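You operate a simulated robot arm through the tools that you are given. There is no shell and no other tool. Be economical: measure what you need, move in short steps, check, and stop when the job is done.

Carry out the task below with a simulated robot arm. There is one attempt and no reset: what you move stays moved.

Task
Switch the analyser off, park both its plugs in the black stand, shut and catch the lid.
Fine: off before a plug is pulled; green plug in the hole by the notebook.

The check looks at the end state, three seconds after you hand in, the way a careful person would. Anything else that was tipped, shoved, dropped, spilled or broken makes it a failure. A push-on lid holds only when it is set on centred and level and pressed home; a screw cap is set on level and turned clockwise until tight.

Robot
A 7-joint arm with a two-finger parallel gripper, fixed in place. Base frame: the origin is at the foot of the arm, x ahead of it, y to its left, z up. Readings come in m, rad, newtons and seconds.
With the tool pointing down near the work surface it reaches from about 0.4 to 0.9 m from the base axis. Its first joint turns from -2.007 to 2.007 rad. Payload 3.91 kg.
Tool frame: the origin (TCP) lies between the finger pads and is the grasp point; the fingertips stand 0.03 m ahead of it; z points along the fingers, y is the line along which they close. Largest opening 0.11 m; finger width 0.02, thickness 0.01; the body of the gripper, 0.048 by 0.112 m, starts 0.055 m behind the TCP.
Orientation is that of the tool frame in the base frame, as a unit quaternion [x, y, z, w]. With the fingers straight down and closing along the base's y, the tool's x points along the base's -x, its y along +y and its z along -z.

Tools
- The arm moves only by the tool apply_moves. Its argument "rows" is a list of rows, each a list of 7 numbers: the turn, a rotation vector about the tool's x, y, z in rad, then the shift along the tool's x, y, z in m, then the finger opening in m, from 0 to 0.11. In form: [[rx, ry, rz, tx, ty, tz, gripper], ...]. A call has 1 to 20 rows; each row shifts and turns the commanded pose from where the row before left it, along the tool's axes as they then stand. A row lasts 0.2 s, in which the tool goes at most 0.05 m and 0.15 rad; a call with a longer step from one row to the next is refused whole, and so is a gripper value outside its range. A pose out of reach is approached as far as the arm can. The call stops where the force on the tool passes 40 N (or 10 N more than at its start, if that is more) or the arm is blocked; 0.2 s more then pass. Each finger travels about 0.153 m/s and halts on what it meets, pressing with about 43 N; the grip force reading is that of the motor and also rises with nothing between the fingers. The clock runs only during rows and for 0.2 s after the last one: add rows that do not move to give the fingers time. It gives the time, the measured TCP pose, the force on the tool (base axes), the opening and the grip force at its end, in the units of the frame above (readings bear some noise), and new pictures: "pictures" is both (left out), scene, wrist or none.
- Cameras (640 x 400 px; columns grow to the right, rows downward): "scene" is fixed at [0.0491, -0.4986, 1.684]; the picture's right is [-0.20, -0.98, 0.00], its down [-0.82, 0.16, -0.55] and it looks along [0.54, -0.11, -0.83] (base axes); focal length 326 px, centre (320, 200). "wrist" rides on the gripper at [0.072, 0.017, -0.103] in the tool frame; the picture's right is [-0.23, 0.97, 0.00], its down [-0.76, -0.18, -0.62] and it looks along [-0.61, -0.14, 0.78] (tool axes); focal length 222 px, centre (320, 200). There is no depth. A picture from a camera that has moved, and an enlarged one, comes with that camera's place and axes in the base frame and with its lens.
- raise_lower(by): slides the trunk up (or, below 0, down) by that many m; the arm rides with it, the base frame stays. It gives what a move gives, with no picture.
- enlarge(camera, box): a new picture of the part [left, top, right, bottom] of that camera's present view, enlarged. No time passes.
- sign_off(): hands the job in; it is judged then, once.

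Go step by step. Nothing tells you positions but the pictures and the camera data: compare them with the known pose of the tool, close in by small moves and look again before you grip or let go. The budget is 120 turns and 170 pictures, counting those below and the enlarged ones. Unless the task says otherwise, let go and move clear before handing in, and close with one line.

The tools are called after "Emit:" as a command line: name --pt "numbers of a row" for each row, then --argument value for the rest, lists and objects as JSON in quotes. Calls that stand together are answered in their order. apply_moves: Moves the arm, as the interface text tells. Its arguments: {"type":"object","properties":{"rows":{"type":"array","items":{"type":"array","items":{"type":"number"}}},"pictures":{"type":"string","enum":["both","scene","wrist","none"]}},"required":["rows"]} The other tools are called the same way: raise_lower (by) slides the trunk up or down; enlarge (camera, box) takes an enlarged picture of a part of a camera's view; sign_off () hands the job in.

At the start:

```text
clock: 0.0
tcp_pos: [0.3883, -0.3979, 1.3296]
tcp_rot: [0.0, 1.0, 0.0, 0.0]
force: [0.3, 0.2, 0.1]
gripper_width: 0.1101
finger_force: 0.0
trunk travel left (down, up): [-0.775, 0.215]
```

scene: 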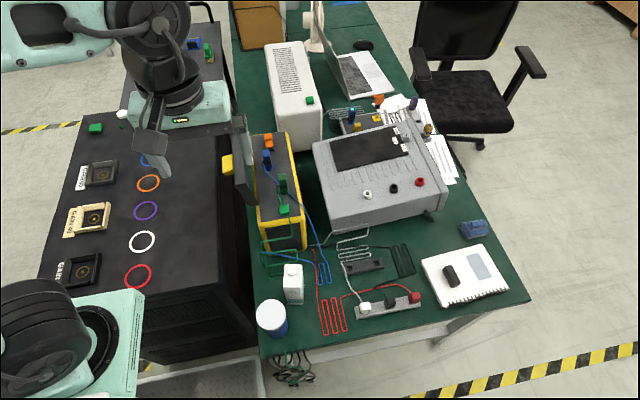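
wrist: 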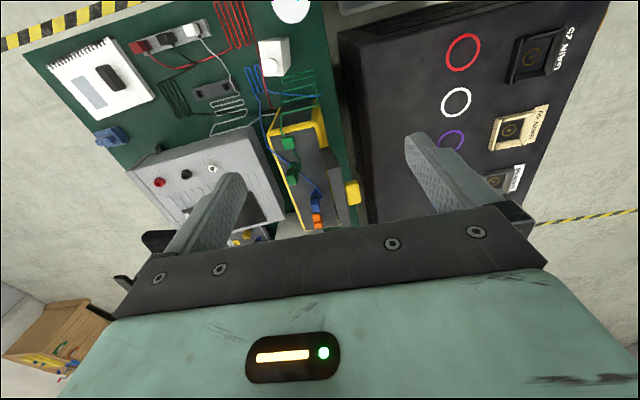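

I see a green-topped bench with a yellow box (likely the analyser with its lid open), blue and green plugs, and a black stand near the notebook. I enlarge these parts first.

Emit:
enlarge --camera "scene" --box '[210, 110, 350, 260]'

Emit:
enlarge --camera "scene" --box '[240, 220, 500, 360]'

Emit:
enlarge --camera "wrist" --box '[120, 60, 380, 240]'

```text
2.67 times, centred on (280, 185) of scene
camera zoom: at [0.0491, -0.4986, 1.684], right [-0.2, -0.98, 0.0], down [-0.82, 0.16, -0.55], along [0.54, -0.11, -0.83], focal length 871 px, centre (427, 240)
```

zoom: 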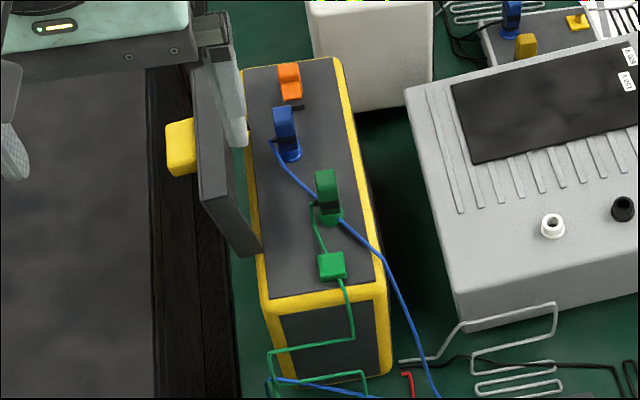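

```text
2.46 times, centred on (370, 290) of scene
camera zoom: at [0.0491, -0.4986, 1.684], right [-0.2, -0.98, 0.0], down [-0.82, 0.16, -0.55], along [0.54, -0.11, -0.83], focal length 804 px, centre (197, -22)
```

zoom: 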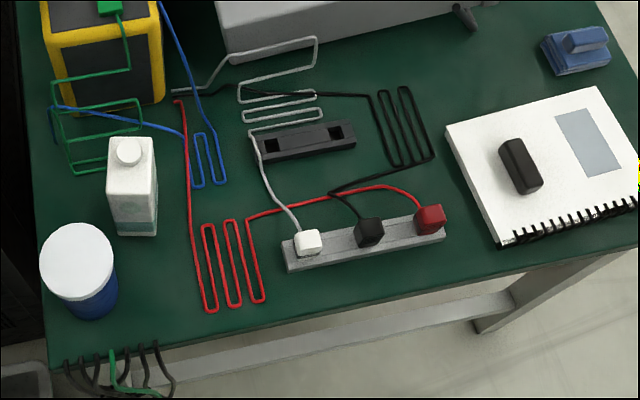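

```text
2.22 times, centred on (250, 150) of wrist
camera zoom: at [0.3169, -0.3808, 1.4331], right [0.23, 0.97, 0.0], down [0.76, -0.18, 0.62], along [0.61, -0.14, -0.78], focal length 494 px, centre (476, 311)
```

zoom: 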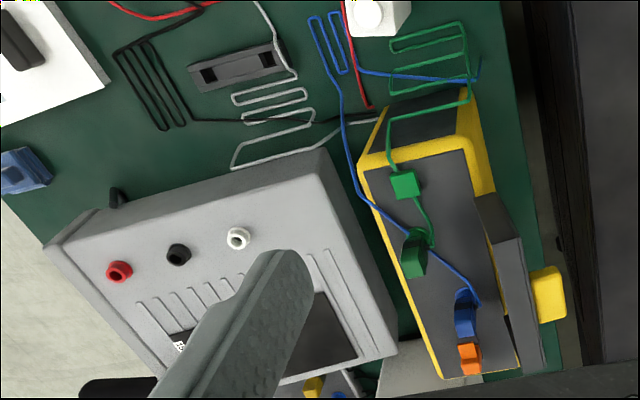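

The yellow box is the analyser: an orange switch, blue and green plugs, and a lid standing open on its left side. I take the stand to be the dark block with two square holes near (0.385, -0.70). I move in for a closer look.

Emit:
apply_moves --pt "0 0 0 -0.0355 -0.018 0.02 0.11" --pt "0 0 0 -0.0355 -0.018 0.02 0.11" --pt "0 0 0 -0.0355 -0.018 0.02 0.11" --pt "0 0 0 -0.0355 -0.018 0.02 0.11"

```text
clock: 1.0
tcp_pos: [0.5294, -0.4694, 1.2485]
tcp_rot: [0.0, 1.0, -0.001, 0.0]
force: [-0.9, -0.2, 0.4]
gripper_width: 0.1101
finger_force: 0.0
trunk travel left (down, up): [-0.775, 0.215]
camera wrist: at [0.4588, -0.4529, 1.3523], right [0.23, 0.97, 0.0], down [0.76, -0.18, 0.62], along [0.61, -0.14, -0.78], focal length 222 px, centre (320, 200)
```

scene: 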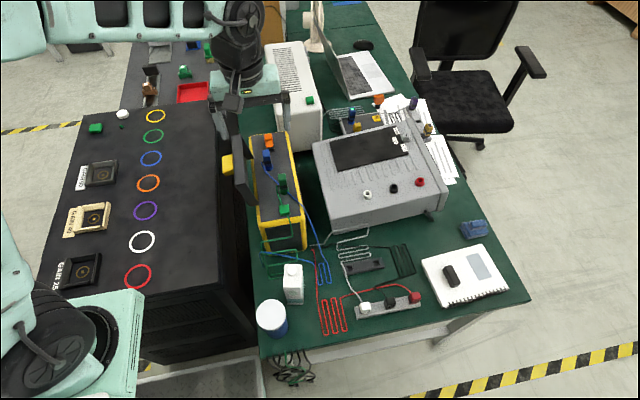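
wrist: 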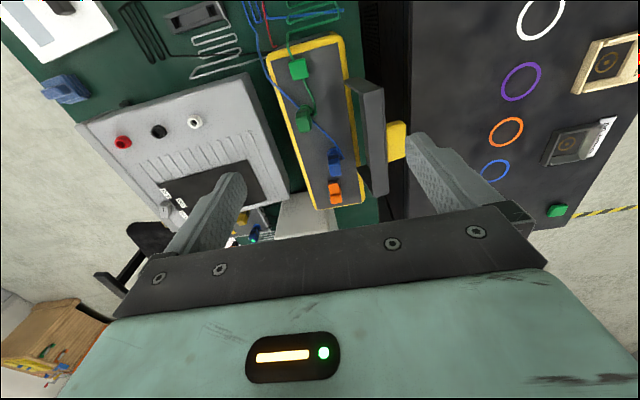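

Emit:
enlarge --camera "wrist" --box '[255, 25, 415, 225]'

Emit:
enlarge --camera "scene" --box '[215, 120, 315, 220]'

```text
2.00 times, centred on (335, 125) of wrist
camera zoom: at [0.4588, -0.4529, 1.3523], right [0.23, 0.97, 0.0], down [0.76, -0.18, 0.62], along [0.61, -0.14, -0.78], focal length 444 px, centre (290, 350)
```

zoom: 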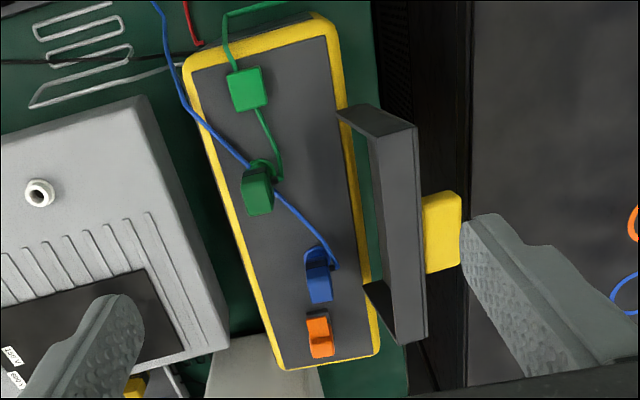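

```text
4.00 times, centred on (265, 170) of scene
camera zoom: at [0.0491, -0.4986, 1.684], right [-0.2, -0.98, 0.0], down [-0.82, 0.16, -0.55], along [0.54, -0.11, -0.83], focal length 1306 px, centre (540, 320)
```

zoom: 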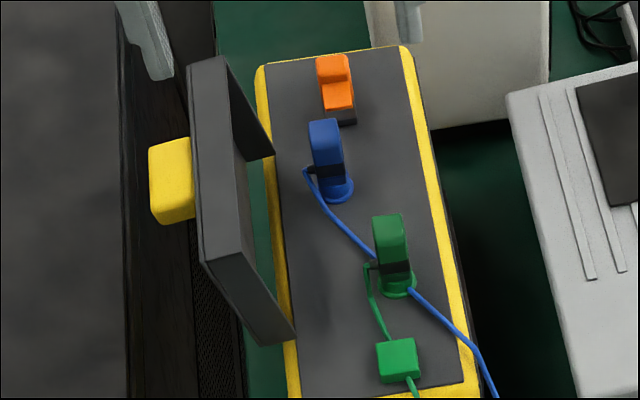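

The lid is a shallow hinged tray with a yellow knob, leaning just past vertical with its top near z = 1.07. I close the fingers and go in closer over the switch and plugs.

Emit:
apply_moves --pt "0 0 0 -0.02 -0.012 0.03 0.06" --pt "0 0 0 -0.03 -0.01 0.03 0.02" --pt "0 0 0 -0.03 -0.005 0.03 0.0" --pt "0 0 0 -0.03 0 0.03 0.0" --pt "0 0 0 -0.01 0 0.03 0.0"

Emit:
enlarge --camera "wrist" --box '[230, 20, 430, 220]'

```text
clock: 2.2
tcp_pos: [0.6497, -0.4951, 1.0993]
tcp_rot: [0.001, 1.0, 0.0, 0.0]
force: [-0.4, 0.7, 0.3]
gripper_width: 0.0001
finger_force: 37.1
trunk travel left (down, up): [-0.775, 0.215]
camera wrist: at [0.5784, -0.4802, 1.2029], right [0.23, 0.97, 0.0], down [0.76, -0.18, 0.62], along [0.61, -0.14, -0.78], focal length 222 px, centre (320, 200)
```

scene: 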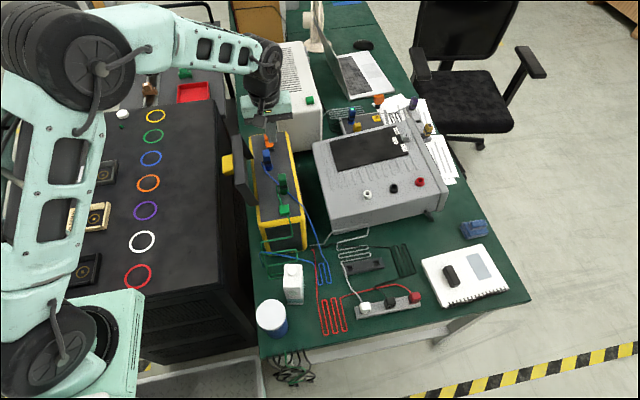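
wrist: 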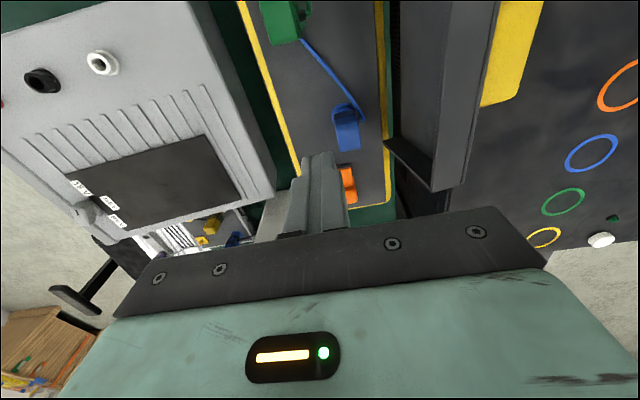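

```text
2.00 times, centred on (330, 120) of wrist
camera zoom: at [0.5784, -0.4802, 1.2029], right [0.23, 0.97, 0.0], down [0.76, -0.18, 0.62], along [0.61, -0.14, -0.78], focal length 444 px, centre (300, 360)
```

zoom: 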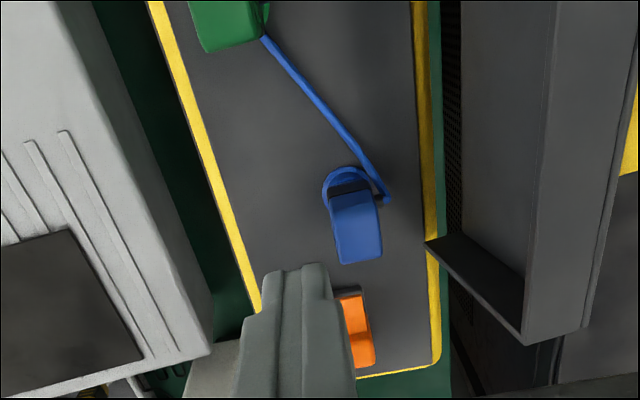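

The blue plug stands at about (0.667, -0.473), with its top at z = 1.018 and the box top near 0.947. The switch is near (0.76, -0.482). I need a clear view of the switch's tilt.

Emit:
apply_moves --pt "0 0 0 -0.03 -0.03 0.0 0.0" --pt "0 0 0 -0.02 -0.02 0.0 0.0" --pictures "none"

Emit:
enlarge --camera "wrist" --box '[300, 40, 440, 180]'

Emit:
enlarge --camera "scene" --box '[245, 120, 295, 160]'

```text
clock: 2.8
tcp_pos: [0.7002, -0.5471, 1.0989]
tcp_rot: [0.0, 1.0, 0.0, -0.001]
force: [-0.3, -0.3, 0.5]
gripper_width: 0.0
finger_force: 37.7
trunk travel left (down, up): [-0.775, 0.215]
```

```text
2.86 times, centred on (370, 110) of wrist
camera zoom: at [0.628, -0.5304, 1.2025], right [0.23, 0.97, 0.0], down [0.76, -0.18, 0.62], along [0.61, -0.14, -0.78], focal length 635 px, centre (177, 457)
```

zoom: 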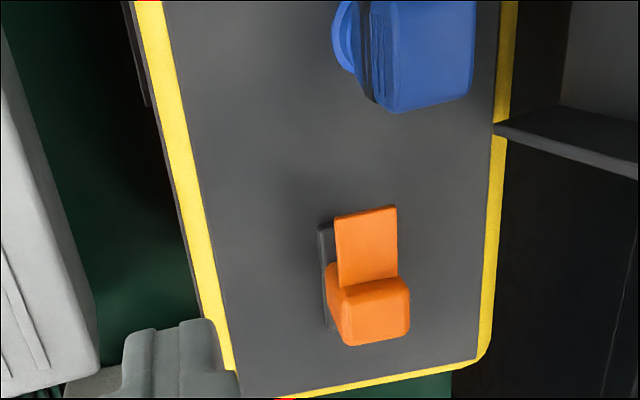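

```text
10.00 times, centred on (270, 140) of scene
camera zoom: at [0.0491, -0.4986, 1.684], right [-0.2, -0.98, 0.0], down [-0.82, 0.16, -0.55], along [0.54, -0.11, -0.83], focal length 3265 px, centre (820, 800)
```

zoom: 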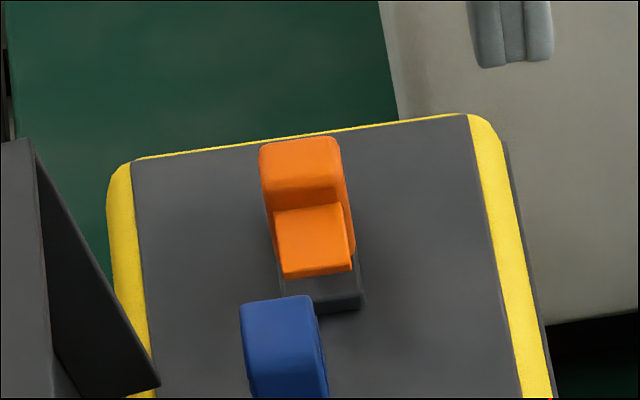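

The box sides run along x and y: x 0.48–0.80, y -0.54 to -0.43. The switch profile is still unclear, so I turn the wrist 90° to look from the -y side.

Emit:
apply_moves --pt "0 0 -0.1428 0.004 -0.008 -0.004 0" --pt "0 0 -0.1428 0 -0.008 0 0" --pt "0 0 -0.1428 0 -0.008 0 0" --pt "0 0 -0.1428 0 -0.008 0 0" --pt "0 0 -0.1428 0 -0.008 0 0" --pt "0 0 -0.1428 0 0 0 0" --pt "0 0 -0.1428 0 0 0 0" --pt "0 0 -0.1428 0 0 0 0" --pt "0 0 -0.1428 0 0 0 0" --pt "0 0 -0.1428 0 0 0 0" --pt "0 0 -0.1428 0 0 0 0" --pictures "wrist"

```text
clock: 5.2
tcp_pos: [0.707, -0.5844, 1.1037]
tcp_rot: [0.707, -0.707, -0.001, 0.001]
force: [-0.1, -0.2, -0.2]
gripper_width: 0.0
finger_force: 37.5
trunk travel left (down, up): [-0.775, 0.215]
camera wrist: at [0.6913, -0.6573, 1.2068], right [-0.97, 0.23, 0.0], down [0.18, 0.76, 0.62], along [0.14, 0.61, -0.78], focal length 222 px, centre (320, 200)
```

wrist: 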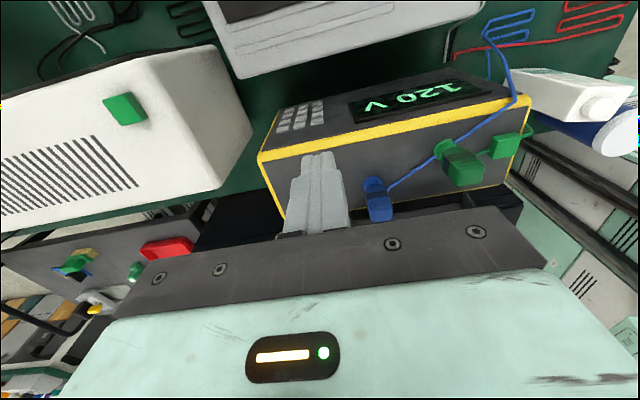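

The box's front face carries a display reading "120 V", which tells me whether it is on. I shift so the switch is in view from the side.

Emit:
apply_moves --pt "0 0 0 -0.03 0.025 0 0" --pt "0 0 0 -0.03 0.025 0 0" --pictures "none"

Emit:
enlarge --camera "wrist" --box '[210, 90, 310, 210]'

Emit:
enlarge --camera "wrist" --box '[300, 40, 540, 220]'

```text
clock: 5.8
tcp_pos: [0.6554, -0.5246, 1.1033]
tcp_rot: [-0.707, 0.708, 0.001, 0.0]
force: [-0.2, -0.6, 0.0]
gripper_width: 0.0
finger_force: 38.0
trunk travel left (down, up): [-0.775, 0.215]
```

```text
3.33 times, centred on (260, 150) of wrist
camera zoom: at [0.6405, -0.597, 1.2066], right [-0.97, 0.23, 0.0], down [0.18, 0.76, 0.62], along [0.14, 0.61, -0.78], focal length 740 px, centre (520, 367)
```

zoom: 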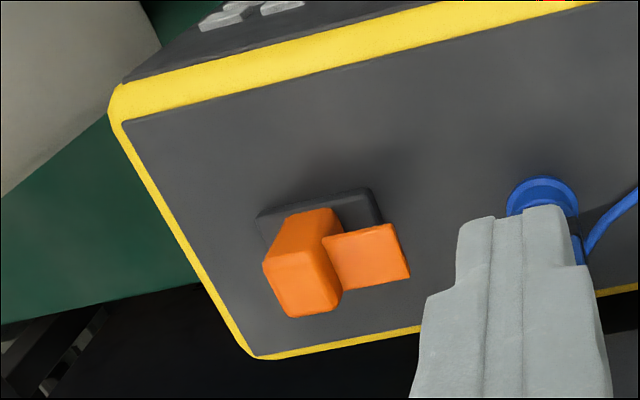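

```text
2.22 times, centred on (420, 130) of wrist
camera zoom: at [0.6405, -0.597, 1.2066], right [-0.97, 0.23, 0.0], down [0.18, 0.76, 0.62], along [0.14, 0.61, -0.78], focal length 494 px, centre (98, 356)
```

zoom: 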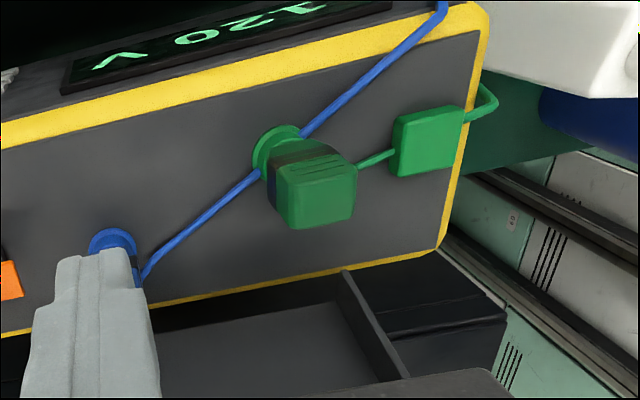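

The switch seems to be a paddle with a thick far end, but the profile isn't certain. I tilt the wrist for a flatter side view.

Emit:
apply_moves --pt "0 0 0 0.04 0.0 0.02 0" --pt "0 -0.1 0 0.035 0.0 0.02 0" --pt "0 -0.15 0 0 0.0 0.01 0" --pt "0 -0.15 0 0 0.0 0.01 0" --pictures "wrist"

Emit:
enlarge --camera "wrist" --box '[220, 100, 320, 220]'

```text
clock: 6.8
tcp_pos: [0.6563, -0.5962, 1.0447]
tcp_rot: [-0.693, 0.693, 0.14, 0.141]
force: [0.3, -0.4, 0.4]
gripper_width: 0.0
finger_force: 37.4
trunk travel left (down, up): [-0.775, 0.215]
camera wrist: at [0.6404, -0.7034, 1.1114], right [-0.97, 0.21, 0.09], down [0.18, 0.46, 0.87], along [0.14, 0.86, -0.48], focal length 222 px, centre (320, 200)
```

wrist: 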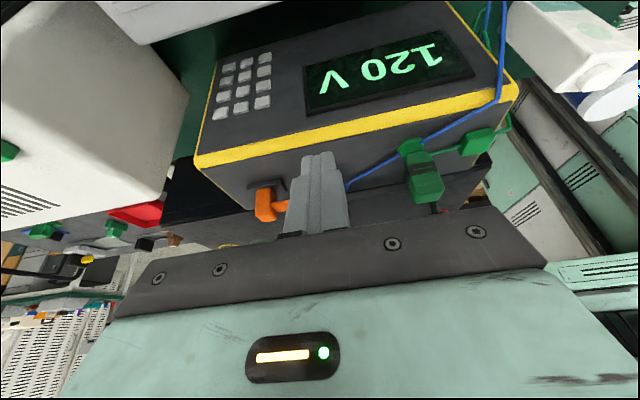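

```text
3.33 times, centred on (270, 160) of wrist
camera zoom: at [0.6404, -0.7034, 1.1114], right [-0.97, 0.21, 0.09], down [0.18, 0.46, 0.87], along [0.14, 0.86, -0.48], focal length 740 px, centre (487, 333)
```

zoom: 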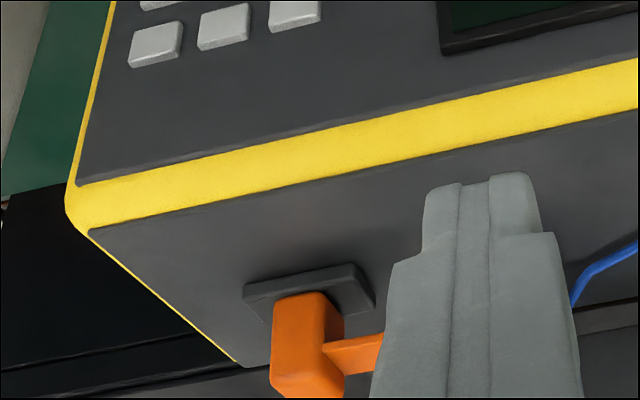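

The switch appears to be an orange post with a thin arm toward the base side. I shift for an unobstructed view.

Emit:
apply_moves --pt "0 0 0 0 0.04 0 0" --pictures "none"

Emit:
enlarge --camera "wrist" --box '[200, 150, 290, 240]'

```text
clock: 7.2
tcp_pos: [0.6187, -0.595, 1.0437]
tcp_rot: [-0.693, 0.693, 0.141, 0.14]
force: [0.5, 0.5, -0.9]
gripper_width: 0.0001
finger_force: 37.7
trunk travel left (down, up): [-0.775, 0.215]
```

```text
4.44 times, centred on (245, 195) of wrist
camera zoom: at [0.6023, -0.7027, 1.1104], right [-0.97, 0.21, 0.09], down [0.18, 0.46, 0.87], along [0.14, 0.86, -0.48], focal length 987 px, centre (653, 222)
```

zoom: 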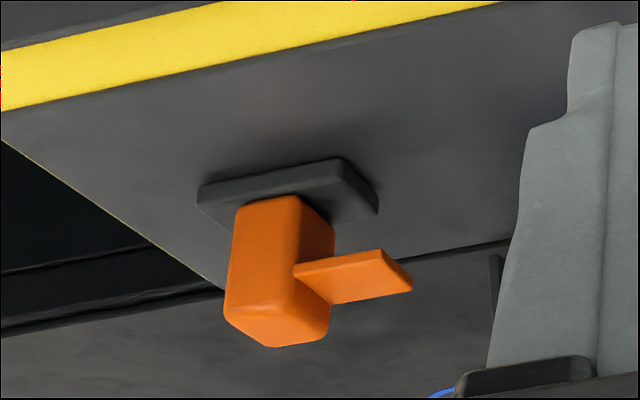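

The view is clear now: an orange slider block stands at the far end of a dark track at about (0.74, -0.485), with its top at z ≈ 1.0 and a thin flap facing -x. I level the wrist and go to the far side of the block.

Emit:
apply_moves --pt "0 0.15 0 0 0 -0.02 0" --pt "0 0.15 0 0 0 -0.02 0" --pt "0 0.1 0 0 0 -0.02 0" --pt "0 0 0 -0.025 -0.0342 0 0" --pt "0 0 0 -0.025 -0.0342 0 0" --pt "0 0 0 -0.025 -0.0342 0 0" --pt "0 0 0 -0.025 -0.0342 0 0" --pt "0 0 0 -0.025 -0.0342 0 0"

Emit:
enlarge --camera "scene" --box '[240, 100, 320, 160]'

```text
clock: 9.0
tcp_pos: [0.7884, -0.4868, 1.1023]
tcp_rot: [-0.706, 0.708, 0.0, 0.001]
force: [-0.2, 0.0, -0.4]
gripper_width: 0.0
finger_force: 37.8
trunk travel left (down, up): [-0.775, 0.215]
camera wrist: at [0.7715, -0.5598, 1.2056], right [-0.97, 0.23, 0.0], down [0.18, 0.76, 0.62], along [0.14, 0.61, -0.78], focal length 222 px, centre (320, 200)
```

scene: 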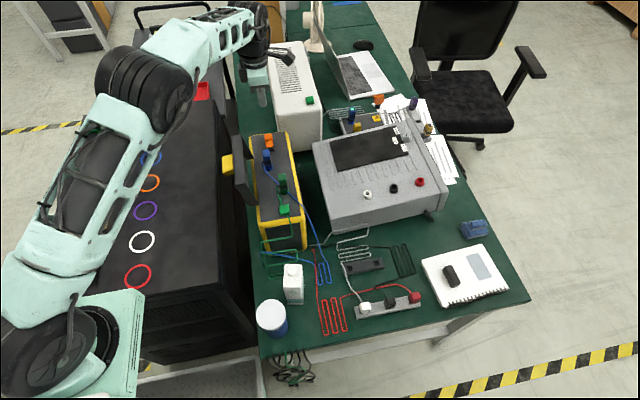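
wrist: 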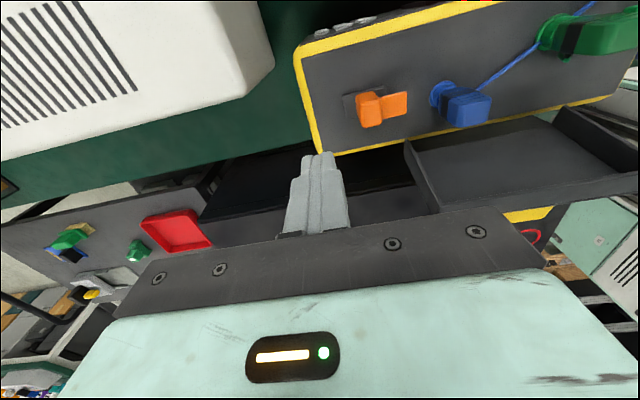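

```text
6.67 times, centred on (280, 130) of scene
camera zoom: at [0.0491, -0.4986, 1.684], right [-0.2, -0.98, 0.0], down [-0.82, 0.16, -0.55], along [0.54, -0.11, -0.83], focal length 2177 px, centre (587, 667)
```

zoom: 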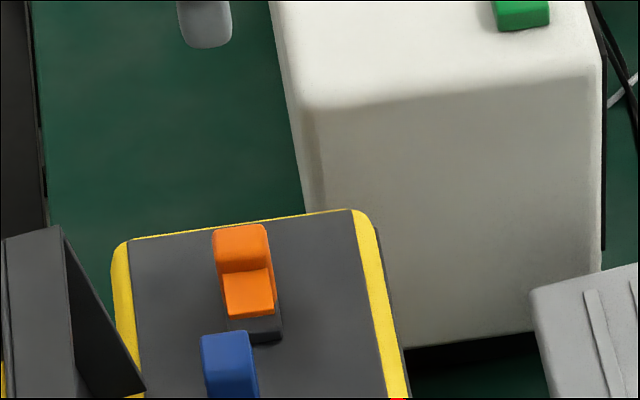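

The block position is confirmed. I descend behind it and push it toward -x in small steps.

Emit:
apply_moves --pt "0 0 0 0 0.004 0.04 0" --pt "0 0 0 0 0.003 0.04 0" --pt "0 0 0 0 0 0.032 0" --pt "0 0 0 0 0.006 0 0" --pt "0 0 0 0 0.006 0 0" --pt "0 0 0 0 0.006 0 0" --pictures "wrist"

Emit:
enlarge --camera "scene" --box '[240, 110, 320, 170]'

```text
clock: 10.4
tcp_pos: [0.7646, -0.4865, 0.9886]
tcp_rot: [-0.706, 0.708, 0.001, 0.0]
force: [0.6, 0.1, -0.3]
gripper_width: 0.0
finger_force: 37.2
trunk travel left (down, up): [-0.775, 0.215]
camera wrist: at [0.7474, -0.5587, 1.0929], right [-0.97, 0.23, 0.0], down [0.18, 0.76, 0.62], along [0.14, 0.61, -0.78], focal length 222 px, centre (320, 200)
```

wrist: 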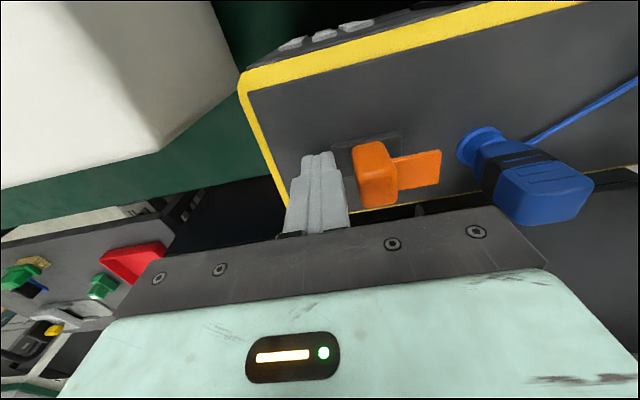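

```text
6.67 times, centred on (280, 140) of scene
camera zoom: at [0.0491, -0.4986, 1.684], right [-0.2, -0.98, 0.0], down [-0.82, 0.16, -0.55], along [0.54, -0.11, -0.83], focal length 2177 px, centre (587, 600)
```

zoom: 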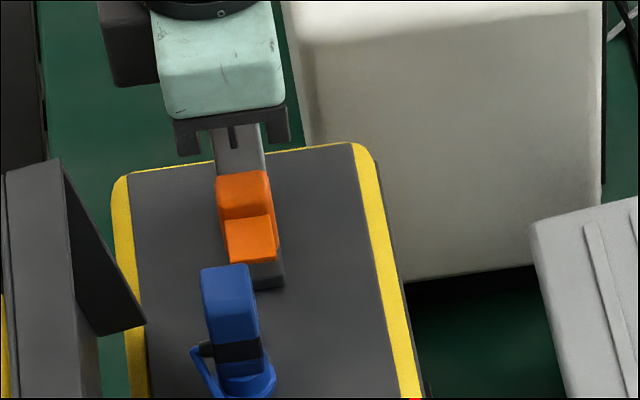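

There is still a small gap and no force. I continue pushing.

Emit:
apply_moves --pt "0 0 0 0 0.004 0 0" --pt "0 0 0 0 0.004 0 0" --pt "0 0 0 0 0.004 0 0" --pt "0 0 0 0 0.004 0 0" --pictures "wrist"

Emit:
enlarge --camera "scene" --box '[240, 110, 320, 170]'

```text
clock: 11.4
tcp_pos: [0.7483, -0.4848, 0.9904]
tcp_rot: [0.707, -0.707, 0.001, 0.0]
force: [15.6, -4.4, -1.4]
gripper_width: 0.0001
finger_force: 37.5
trunk travel left (down, up): [-0.775, 0.215]
camera wrist: at [0.733, -0.5583, 1.0929], right [-0.97, 0.23, 0.0], down [0.18, 0.76, 0.62], along [0.14, 0.61, -0.78], focal length 222 px, centre (320, 200)
```

wrist: 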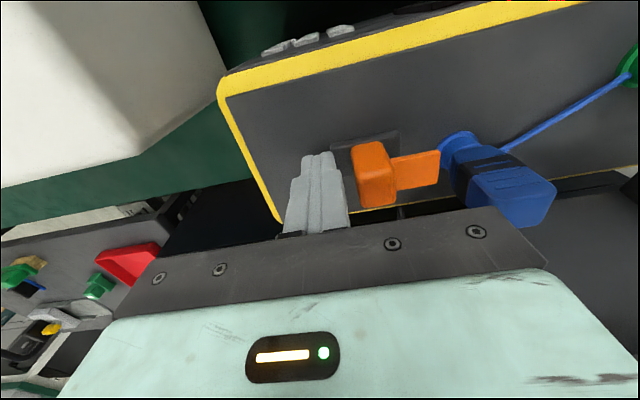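

```text
6.67 times, centred on (280, 140) of scene
camera zoom: at [0.0491, -0.4986, 1.684], right [-0.2, -0.98, 0.0], down [-0.82, 0.16, -0.55], along [0.54, -0.11, -0.83], focal length 2177 px, centre (587, 600)
```

zoom: 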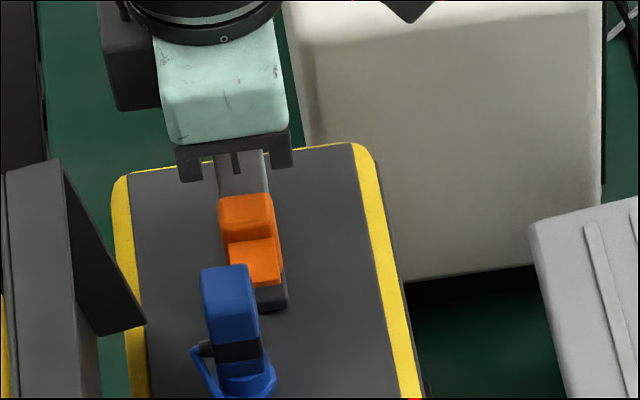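

The orange block and its dark plate moved together toward -x by about 13 mm. I back off, rise and check the display and the switch state.

Emit:
apply_moves --pt "0 0 0 0 -0.02 0 0" --pt "0 0 0 0 0 -0.045 0" --pt "0 0 0 0.03 0.02 -0.03 0" --pt "0 0 0 0.04 0.03 0 0" --pt "0 0 0 0.03 0.03 0 0" --pictures "wrist"

Emit:
enlarge --camera "scene" --box '[240, 110, 320, 170]'

```text
clock: 12.6
tcp_pos: [0.6874, -0.5845, 1.0662]
tcp_rot: [-0.707, 0.707, 0.0, 0.0]
force: [0.6, -0.1, -0.5]
gripper_width: 0.0002
finger_force: 37.7
trunk travel left (down, up): [-0.775, 0.215]
camera wrist: at [0.671, -0.6581, 1.1688], right [-0.97, 0.23, 0.0], down [0.18, 0.76, 0.62], along [0.14, 0.61, -0.78], focal length 222 px, centre (320, 200)
```

wrist: 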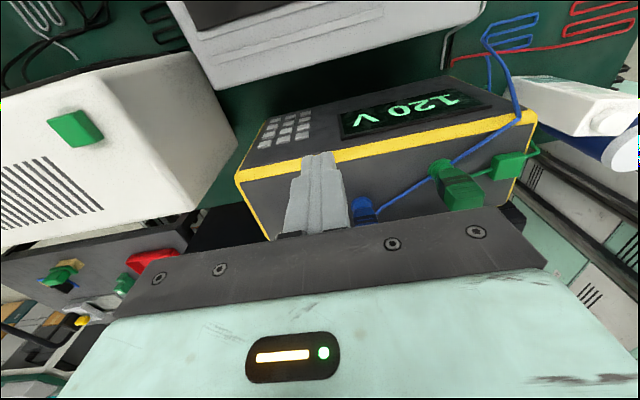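

```text
6.67 times, centred on (280, 140) of scene
camera zoom: at [0.0491, -0.4986, 1.684], right [-0.2, -0.98, 0.0], down [-0.82, 0.16, -0.55], along [0.54, -0.11, -0.83], focal length 2177 px, centre (587, 600)
```

zoom: 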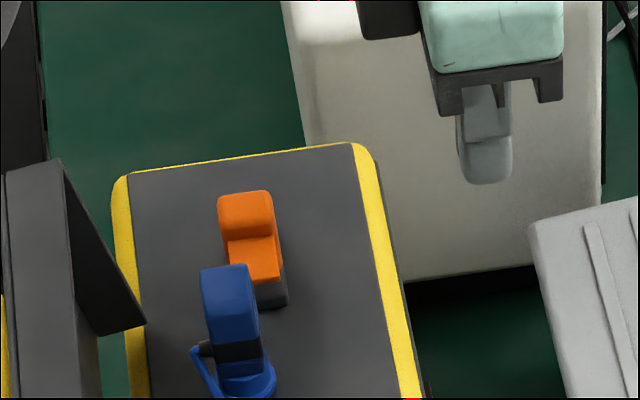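

The display still reads 120 V, so this slider isn't the power switch. It is probably the lid's catch, since its flap would slide over the lid edge. I look for the real switch.

Emit:
enlarge --camera "wrist" --box '[230, 60, 550, 240]'

Emit:
enlarge --camera "scene" --box '[240, 170, 340, 260]'

Emit:
enlarge --camera "scene" --box '[300, 80, 480, 240]'

```text
2.00 times, centred on (390, 150) of wrist
camera zoom: at [0.671, -0.6581, 1.1688], right [-0.97, 0.23, 0.0], down [0.18, 0.76, 0.62], along [0.14, 0.61, -0.78], focal length 444 px, centre (180, 300)
```

zoom: 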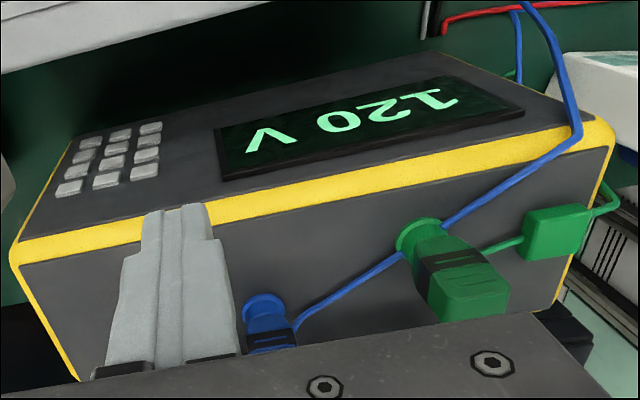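

```text
4.44 times, centred on (290, 215) of scene
camera zoom: at [0.0491, -0.4986, 1.684], right [-0.2, -0.98, 0.0], down [-0.82, 0.16, -0.55], along [0.54, -0.11, -0.83], focal length 1451 px, centre (453, 133)
```

zoom: 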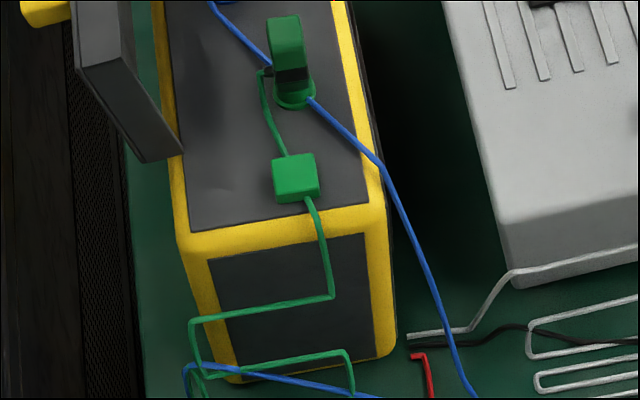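

```text
2.50 times, centred on (390, 160) of scene
camera zoom: at [0.0491, -0.4986, 1.684], right [-0.2, -0.98, 0.0], down [-0.82, 0.16, -0.55], along [0.54, -0.11, -0.83], focal length 816 px, centre (145, 300)
```

zoom: 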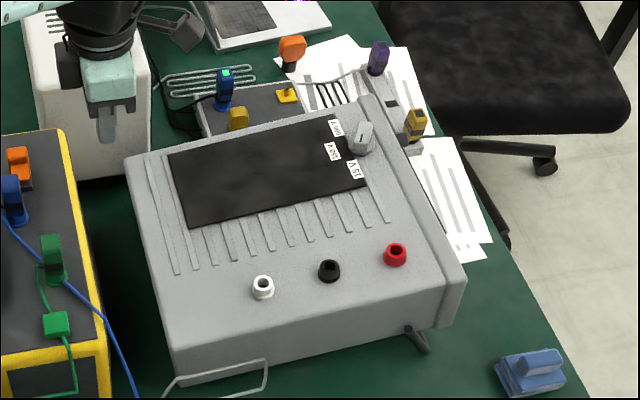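

The orange piece is the lid catch: its flap sits at z ≈ 0.985, just above a closed lid, so I must slide it back later. The green block near (0.506, -0.497), similar to the one on the white device, could be the power button, so I inspect it.

Emit:
apply_moves --pt "0 0 0 0 0.04 0 0" --pt "0 0 0 0 0.04 0 0" --pt "0 0 0 0 0.04 0 0" --pt "0 0 0 0 0.04 0 0" --pt "0 -0.1 0 0 0.04 0 0" --pt "0 -0.1 0 0.01 0.035 0 0" --pt "0 -0.1 0 0.01 0 0 0" --pictures "wrist"

Emit:
enlarge --camera "wrist" --box '[170, 90, 330, 220]'

```text
clock: 14.2
tcp_pos: [0.4528, -0.6029, 1.0619]
tcp_rot: [-0.699, 0.7, 0.105, 0.106]
force: [-0.7, 0.0, 0.2]
gripper_width: 0.0001
finger_force: 37.8
trunk travel left (down, up): [-0.775, 0.215]
camera wrist: at [0.4362, -0.7039, 1.1393], right [-0.97, 0.22, 0.07], down [0.18, 0.54, 0.82], along [0.14, 0.81, -0.57], focal length 222 px, centre (320, 200)
```

wrist: 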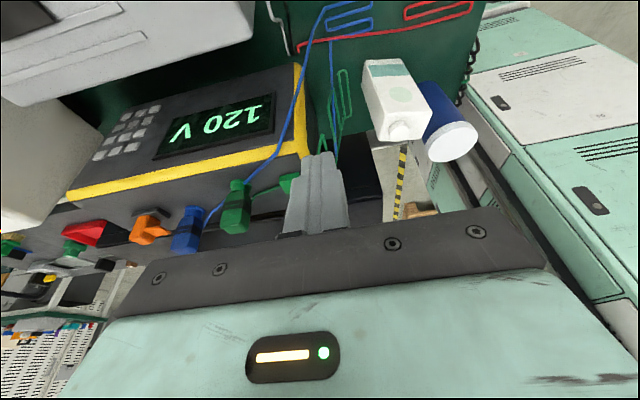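

```text
3.08 times, centred on (250, 155) of wrist
camera zoom: at [0.4362, -0.7039, 1.1393], right [-0.97, 0.22, 0.07], down [0.18, 0.54, 0.82], along [0.14, 0.81, -0.57], focal length 684 px, centre (535, 338)
```

zoom: 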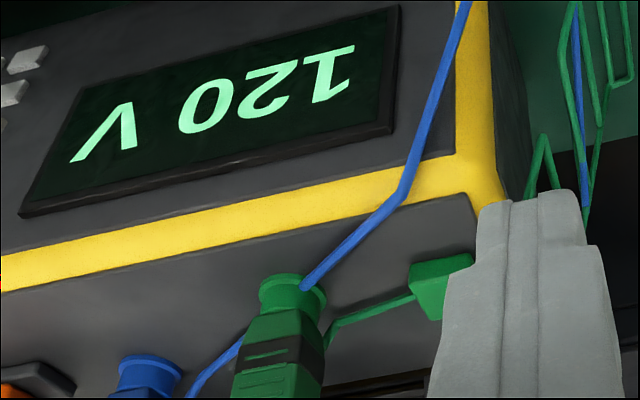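

The block is partly hidden by the finger. I shift past it to see it from the other side.

Emit:
apply_moves --pt "0 0 0 0 -0.04 0 0" --pt "0 0 0 0 -0.04 0 0" --pt "0 0 0 0 -0.03 0 0" --pictures "none"

Emit:
enlarge --camera "wrist" --box '[330, 90, 470, 220]'

```text
clock: 15.0
tcp_pos: [0.5616, -0.6039, 1.0625]
tcp_rot: [0.699, -0.699, -0.106, -0.105]
force: [0.4, 0.1, 1.0]
gripper_width: 0.0003
finger_force: 37.6
trunk travel left (down, up): [-0.775, 0.215]
```

```text
3.08 times, centred on (400, 155) of wrist
camera zoom: at [0.5452, -0.7048, 1.1391], right [-0.97, 0.22, 0.07], down [0.18, 0.54, 0.82], along [0.14, 0.81, -0.57], focal length 684 px, centre (74, 338)
```

zoom: 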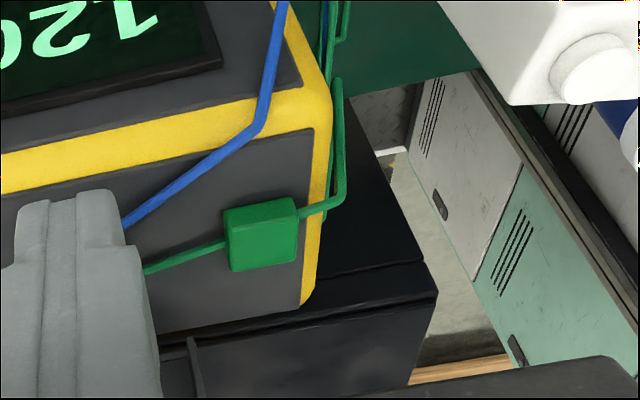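

The green block sits around (0.505, -0.498) with its top near z ≈ 0.965, and the cord passes it. I level the wrist, hover over it and press down gently in small steps.

Emit:
apply_moves --pt "0 0.15 0 0 0 0 0" --pt "0 0.15 0 0 0 0 0" --pt "0 0 0 -0.035 0.019 0 0" --pt "0 0 0 -0.035 0.019 0 0" --pt "0 0 0 -0.036 0.019 0 0" --pt "0 0 0 0 0 0.03 0" --pt "0 0 0 0 0 0.02 0"

Emit:
enlarge --camera "scene" --box '[240, 170, 320, 250]'

Emit:
enlarge --camera "wrist" --box '[270, 90, 430, 220]'

```text
clock: 16.6
tcp_pos: [0.5051, -0.4992, 1.0111]
tcp_rot: [-0.707, 0.707, -0.001, 0.0]
force: [0.5, 0.2, 0.2]
gripper_width: 0.0002
finger_force: 37.6
trunk travel left (down, up): [-0.775, 0.215]
camera wrist: at [0.4889, -0.5719, 1.1149], right [-0.97, 0.23, 0.0], down [0.18, 0.76, 0.62], along [0.14, 0.61, -0.78], focal length 222 px, centre (320, 200)
```

scene: 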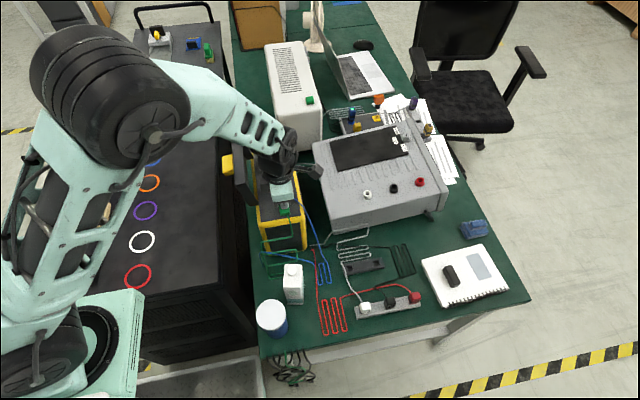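
wrist: 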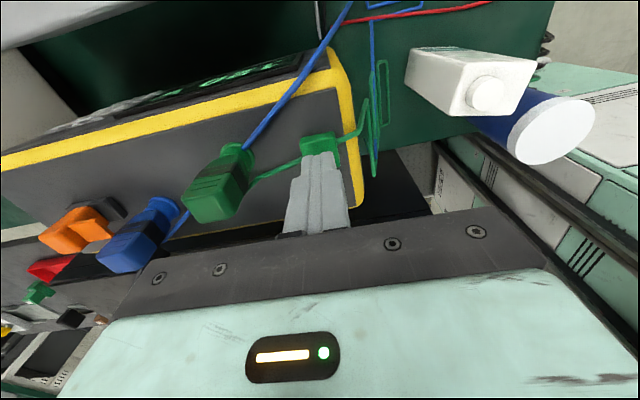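

```text
5.00 times, centred on (280, 210) of scene
camera zoom: at [0.0491, -0.4986, 1.684], right [-0.2, -0.98, 0.0], down [-0.82, 0.16, -0.55], along [0.54, -0.11, -0.83], focal length 1632 px, centre (520, 150)
```

zoom: 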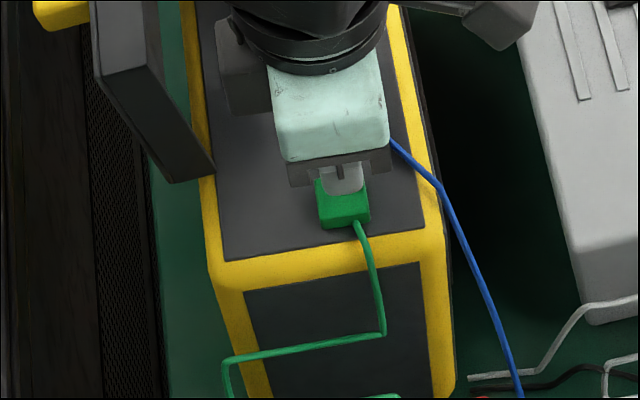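

```text
3.08 times, centred on (350, 155) of wrist
camera zoom: at [0.4889, -0.5719, 1.1149], right [-0.97, 0.23, 0.0], down [0.18, 0.76, 0.62], along [0.14, 0.61, -0.78], focal length 684 px, centre (228, 338)
```

zoom: 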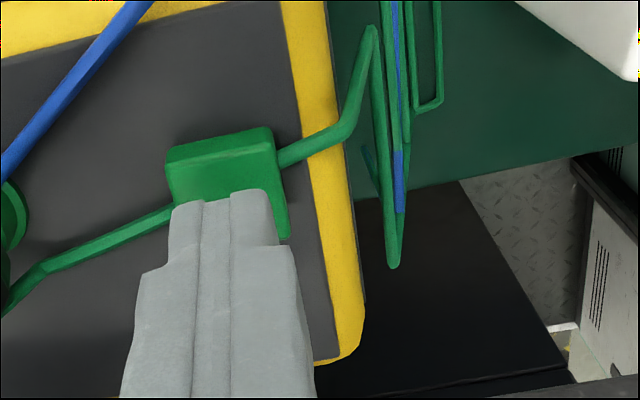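

The fingertips are over the block. I press down slowly.

Emit:
apply_moves --pt "0 0 0 0 0 0.004 0" --pt "0 0 0 0 0 0.004 0" --pt "0 0 0 0 0 0.004 0" --pt "0 0 0 0 0 0.003 0" --pictures "none"

Emit:
enlarge --camera "wrist" --box '[130, 40, 430, 220]'

```text
clock: 17.6
tcp_pos: [0.505, -0.5, 0.9971]
tcp_rot: [-0.706, 0.708, -0.001, -0.001]
force: [-0.2, 0.0, 1.4]
gripper_width: 0.0002
finger_force: 37.7
trunk travel left (down, up): [-0.775, 0.215]
```

```text
2.13 times, centred on (280, 130) of wrist
camera zoom: at [0.4891, -0.572, 1.1006], right [-0.97, 0.23, 0.0], down [0.18, 0.76, 0.62], along [0.14, 0.61, -0.78], focal length 474 px, centre (405, 349)
```

zoom: 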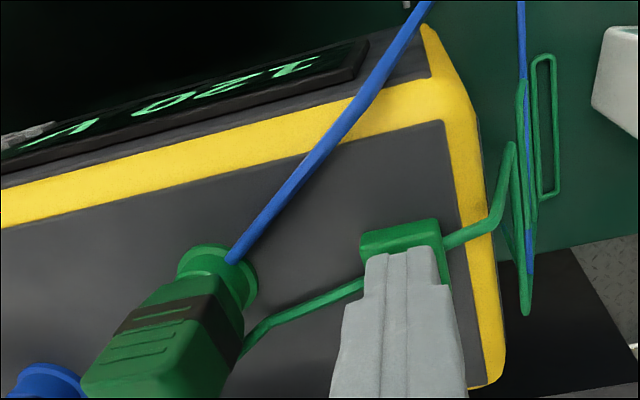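

First contact is at tip z ≈ 0.967. I press a little further.

Emit:
apply_moves --pt "0 0 0 0 0 0.003 0" --pt "0 0 0 0 0 0.003 0" --pt "0 0 0 0 0 0.003 0" --pictures "none"

Emit:
enlarge --camera "wrist" --box '[130, 40, 430, 220]'

```text
clock: 18.4
tcp_pos: [0.5054, -0.4976, 0.9892]
tcp_rot: [-0.706, 0.708, -0.001, -0.001]
force: [-1.4, 4.1, 31.3]
gripper_width: 0.0
finger_force: 37.5
trunk travel left (down, up): [-0.775, 0.215]
```

```text
2.13 times, centred on (280, 130) of wrist
camera zoom: at [0.4889, -0.5717, 1.0936], right [-0.97, 0.23, 0.0], down [0.18, 0.76, 0.62], along [0.14, 0.6, -0.78], focal length 474 px, centre (405, 349)
```

zoom: 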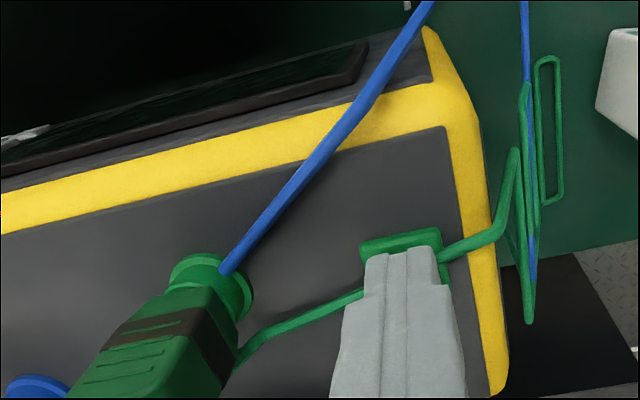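

The display went dark, so the analyser is off. I rise, check that it stays off, and hover above the green plug at (0.573, -0.504).

Emit:
apply_moves --pt "0 0 0 0 0 -0.03 0.02" --pt "0 0 0 0 0 -0.04 0.06" --pt "0 0 0 0.0 -0.034 0 0.06" --pt "0 0 0 0.006 -0.034 0 0.06"

Emit:
enlarge --camera "wrist" --box '[200, 40, 440, 220]'

```text
clock: 19.4
tcp_pos: [0.5729, -0.5061, 1.0585]
tcp_rot: [-0.706, 0.708, 0.0, -0.001]
force: [0.2, -0.5, 0.1]
gripper_width: 0.0599
finger_force: 0.1
trunk travel left (down, up): [-0.775, 0.215]
camera wrist: at [0.557, -0.5783, 1.1617], right [-0.97, 0.23, 0.0], down [0.18, 0.76, 0.62], along [0.14, 0.61, -0.78], focal length 222 px, centre (320, 200)
```

scene: 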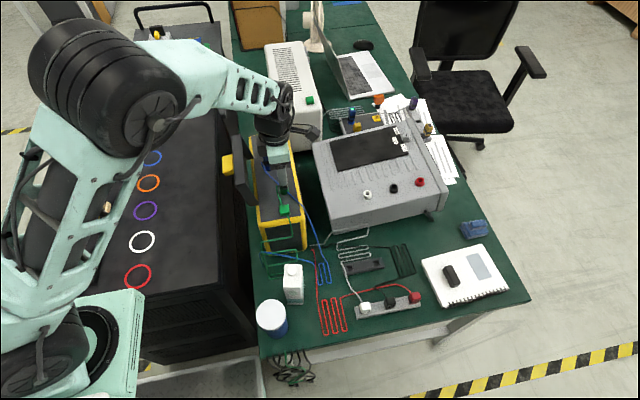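
wrist: 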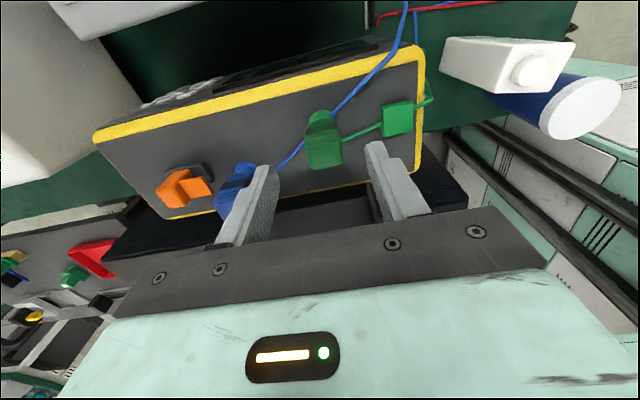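

```text
2.22 times, centred on (320, 130) of wrist
camera zoom: at [0.557, -0.5783, 1.1617], right [-0.97, 0.23, 0.0], down [0.18, 0.76, 0.62], along [0.14, 0.61, -0.78], focal length 494 px, centre (320, 356)
```

zoom: 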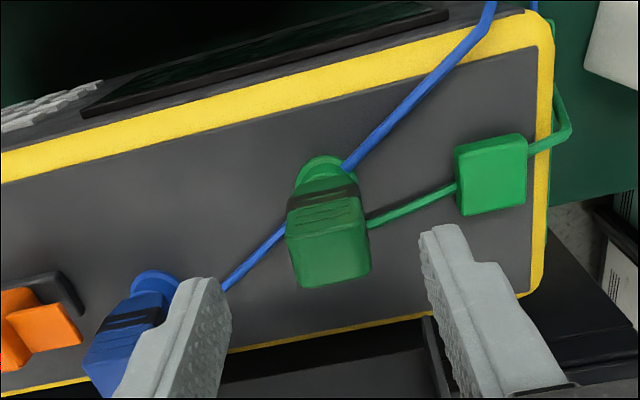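

The display stays dark, and the green plug is centred between the fingers. I lower and grip it.

Emit:
apply_moves --pt "0 0 0 -0.003 0.001 0.027 0.06" --pt "0 0 0 0 0 0.026 0.06" --pt "0 0 0 0 0 0 0.02" --pt "0 0 0 0 0 0 0.0" --pt "0 0 0 0 0 0 0.0"

Emit:
enlarge --camera "wrist" --box '[200, 60, 440, 240]'

```text
clock: 20.6
tcp_pos: [0.5703, -0.5013, 1.0055]
tcp_rot: [-0.707, 0.708, 0.001, 0.0]
force: [-4.9, -0.6, -0.9]
gripper_width: 0.0249
finger_force: 43.5
trunk travel left (down, up): [-0.775, 0.215]
camera wrist: at [0.5553, -0.5748, 1.108], right [-0.97, 0.23, 0.0], down [0.18, 0.76, 0.62], along [0.14, 0.61, -0.78], focal length 222 px, centre (320, 200)
```

scene: 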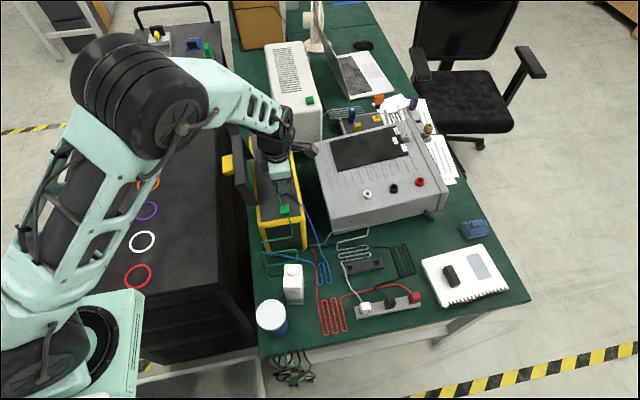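
wrist: 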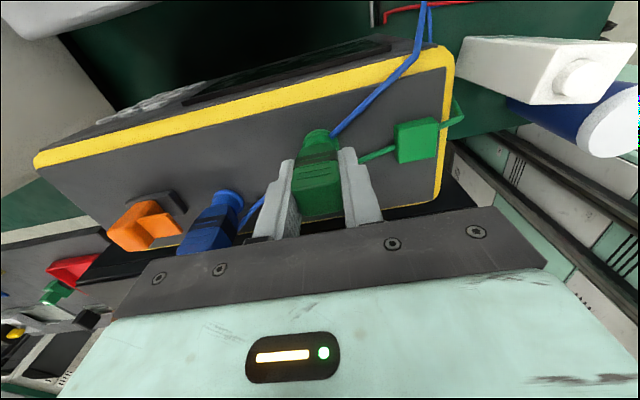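

```text
2.22 times, centred on (320, 150) of wrist
camera zoom: at [0.5553, -0.5748, 1.108], right [-0.97, 0.23, 0.0], down [0.18, 0.76, 0.62], along [0.14, 0.61, -0.78], focal length 494 px, centre (320, 311)
```

zoom: 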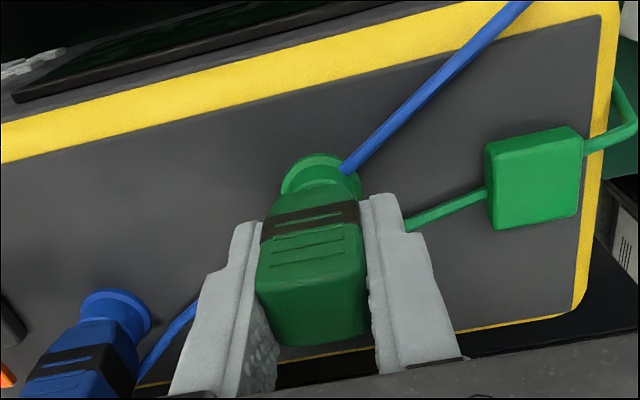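

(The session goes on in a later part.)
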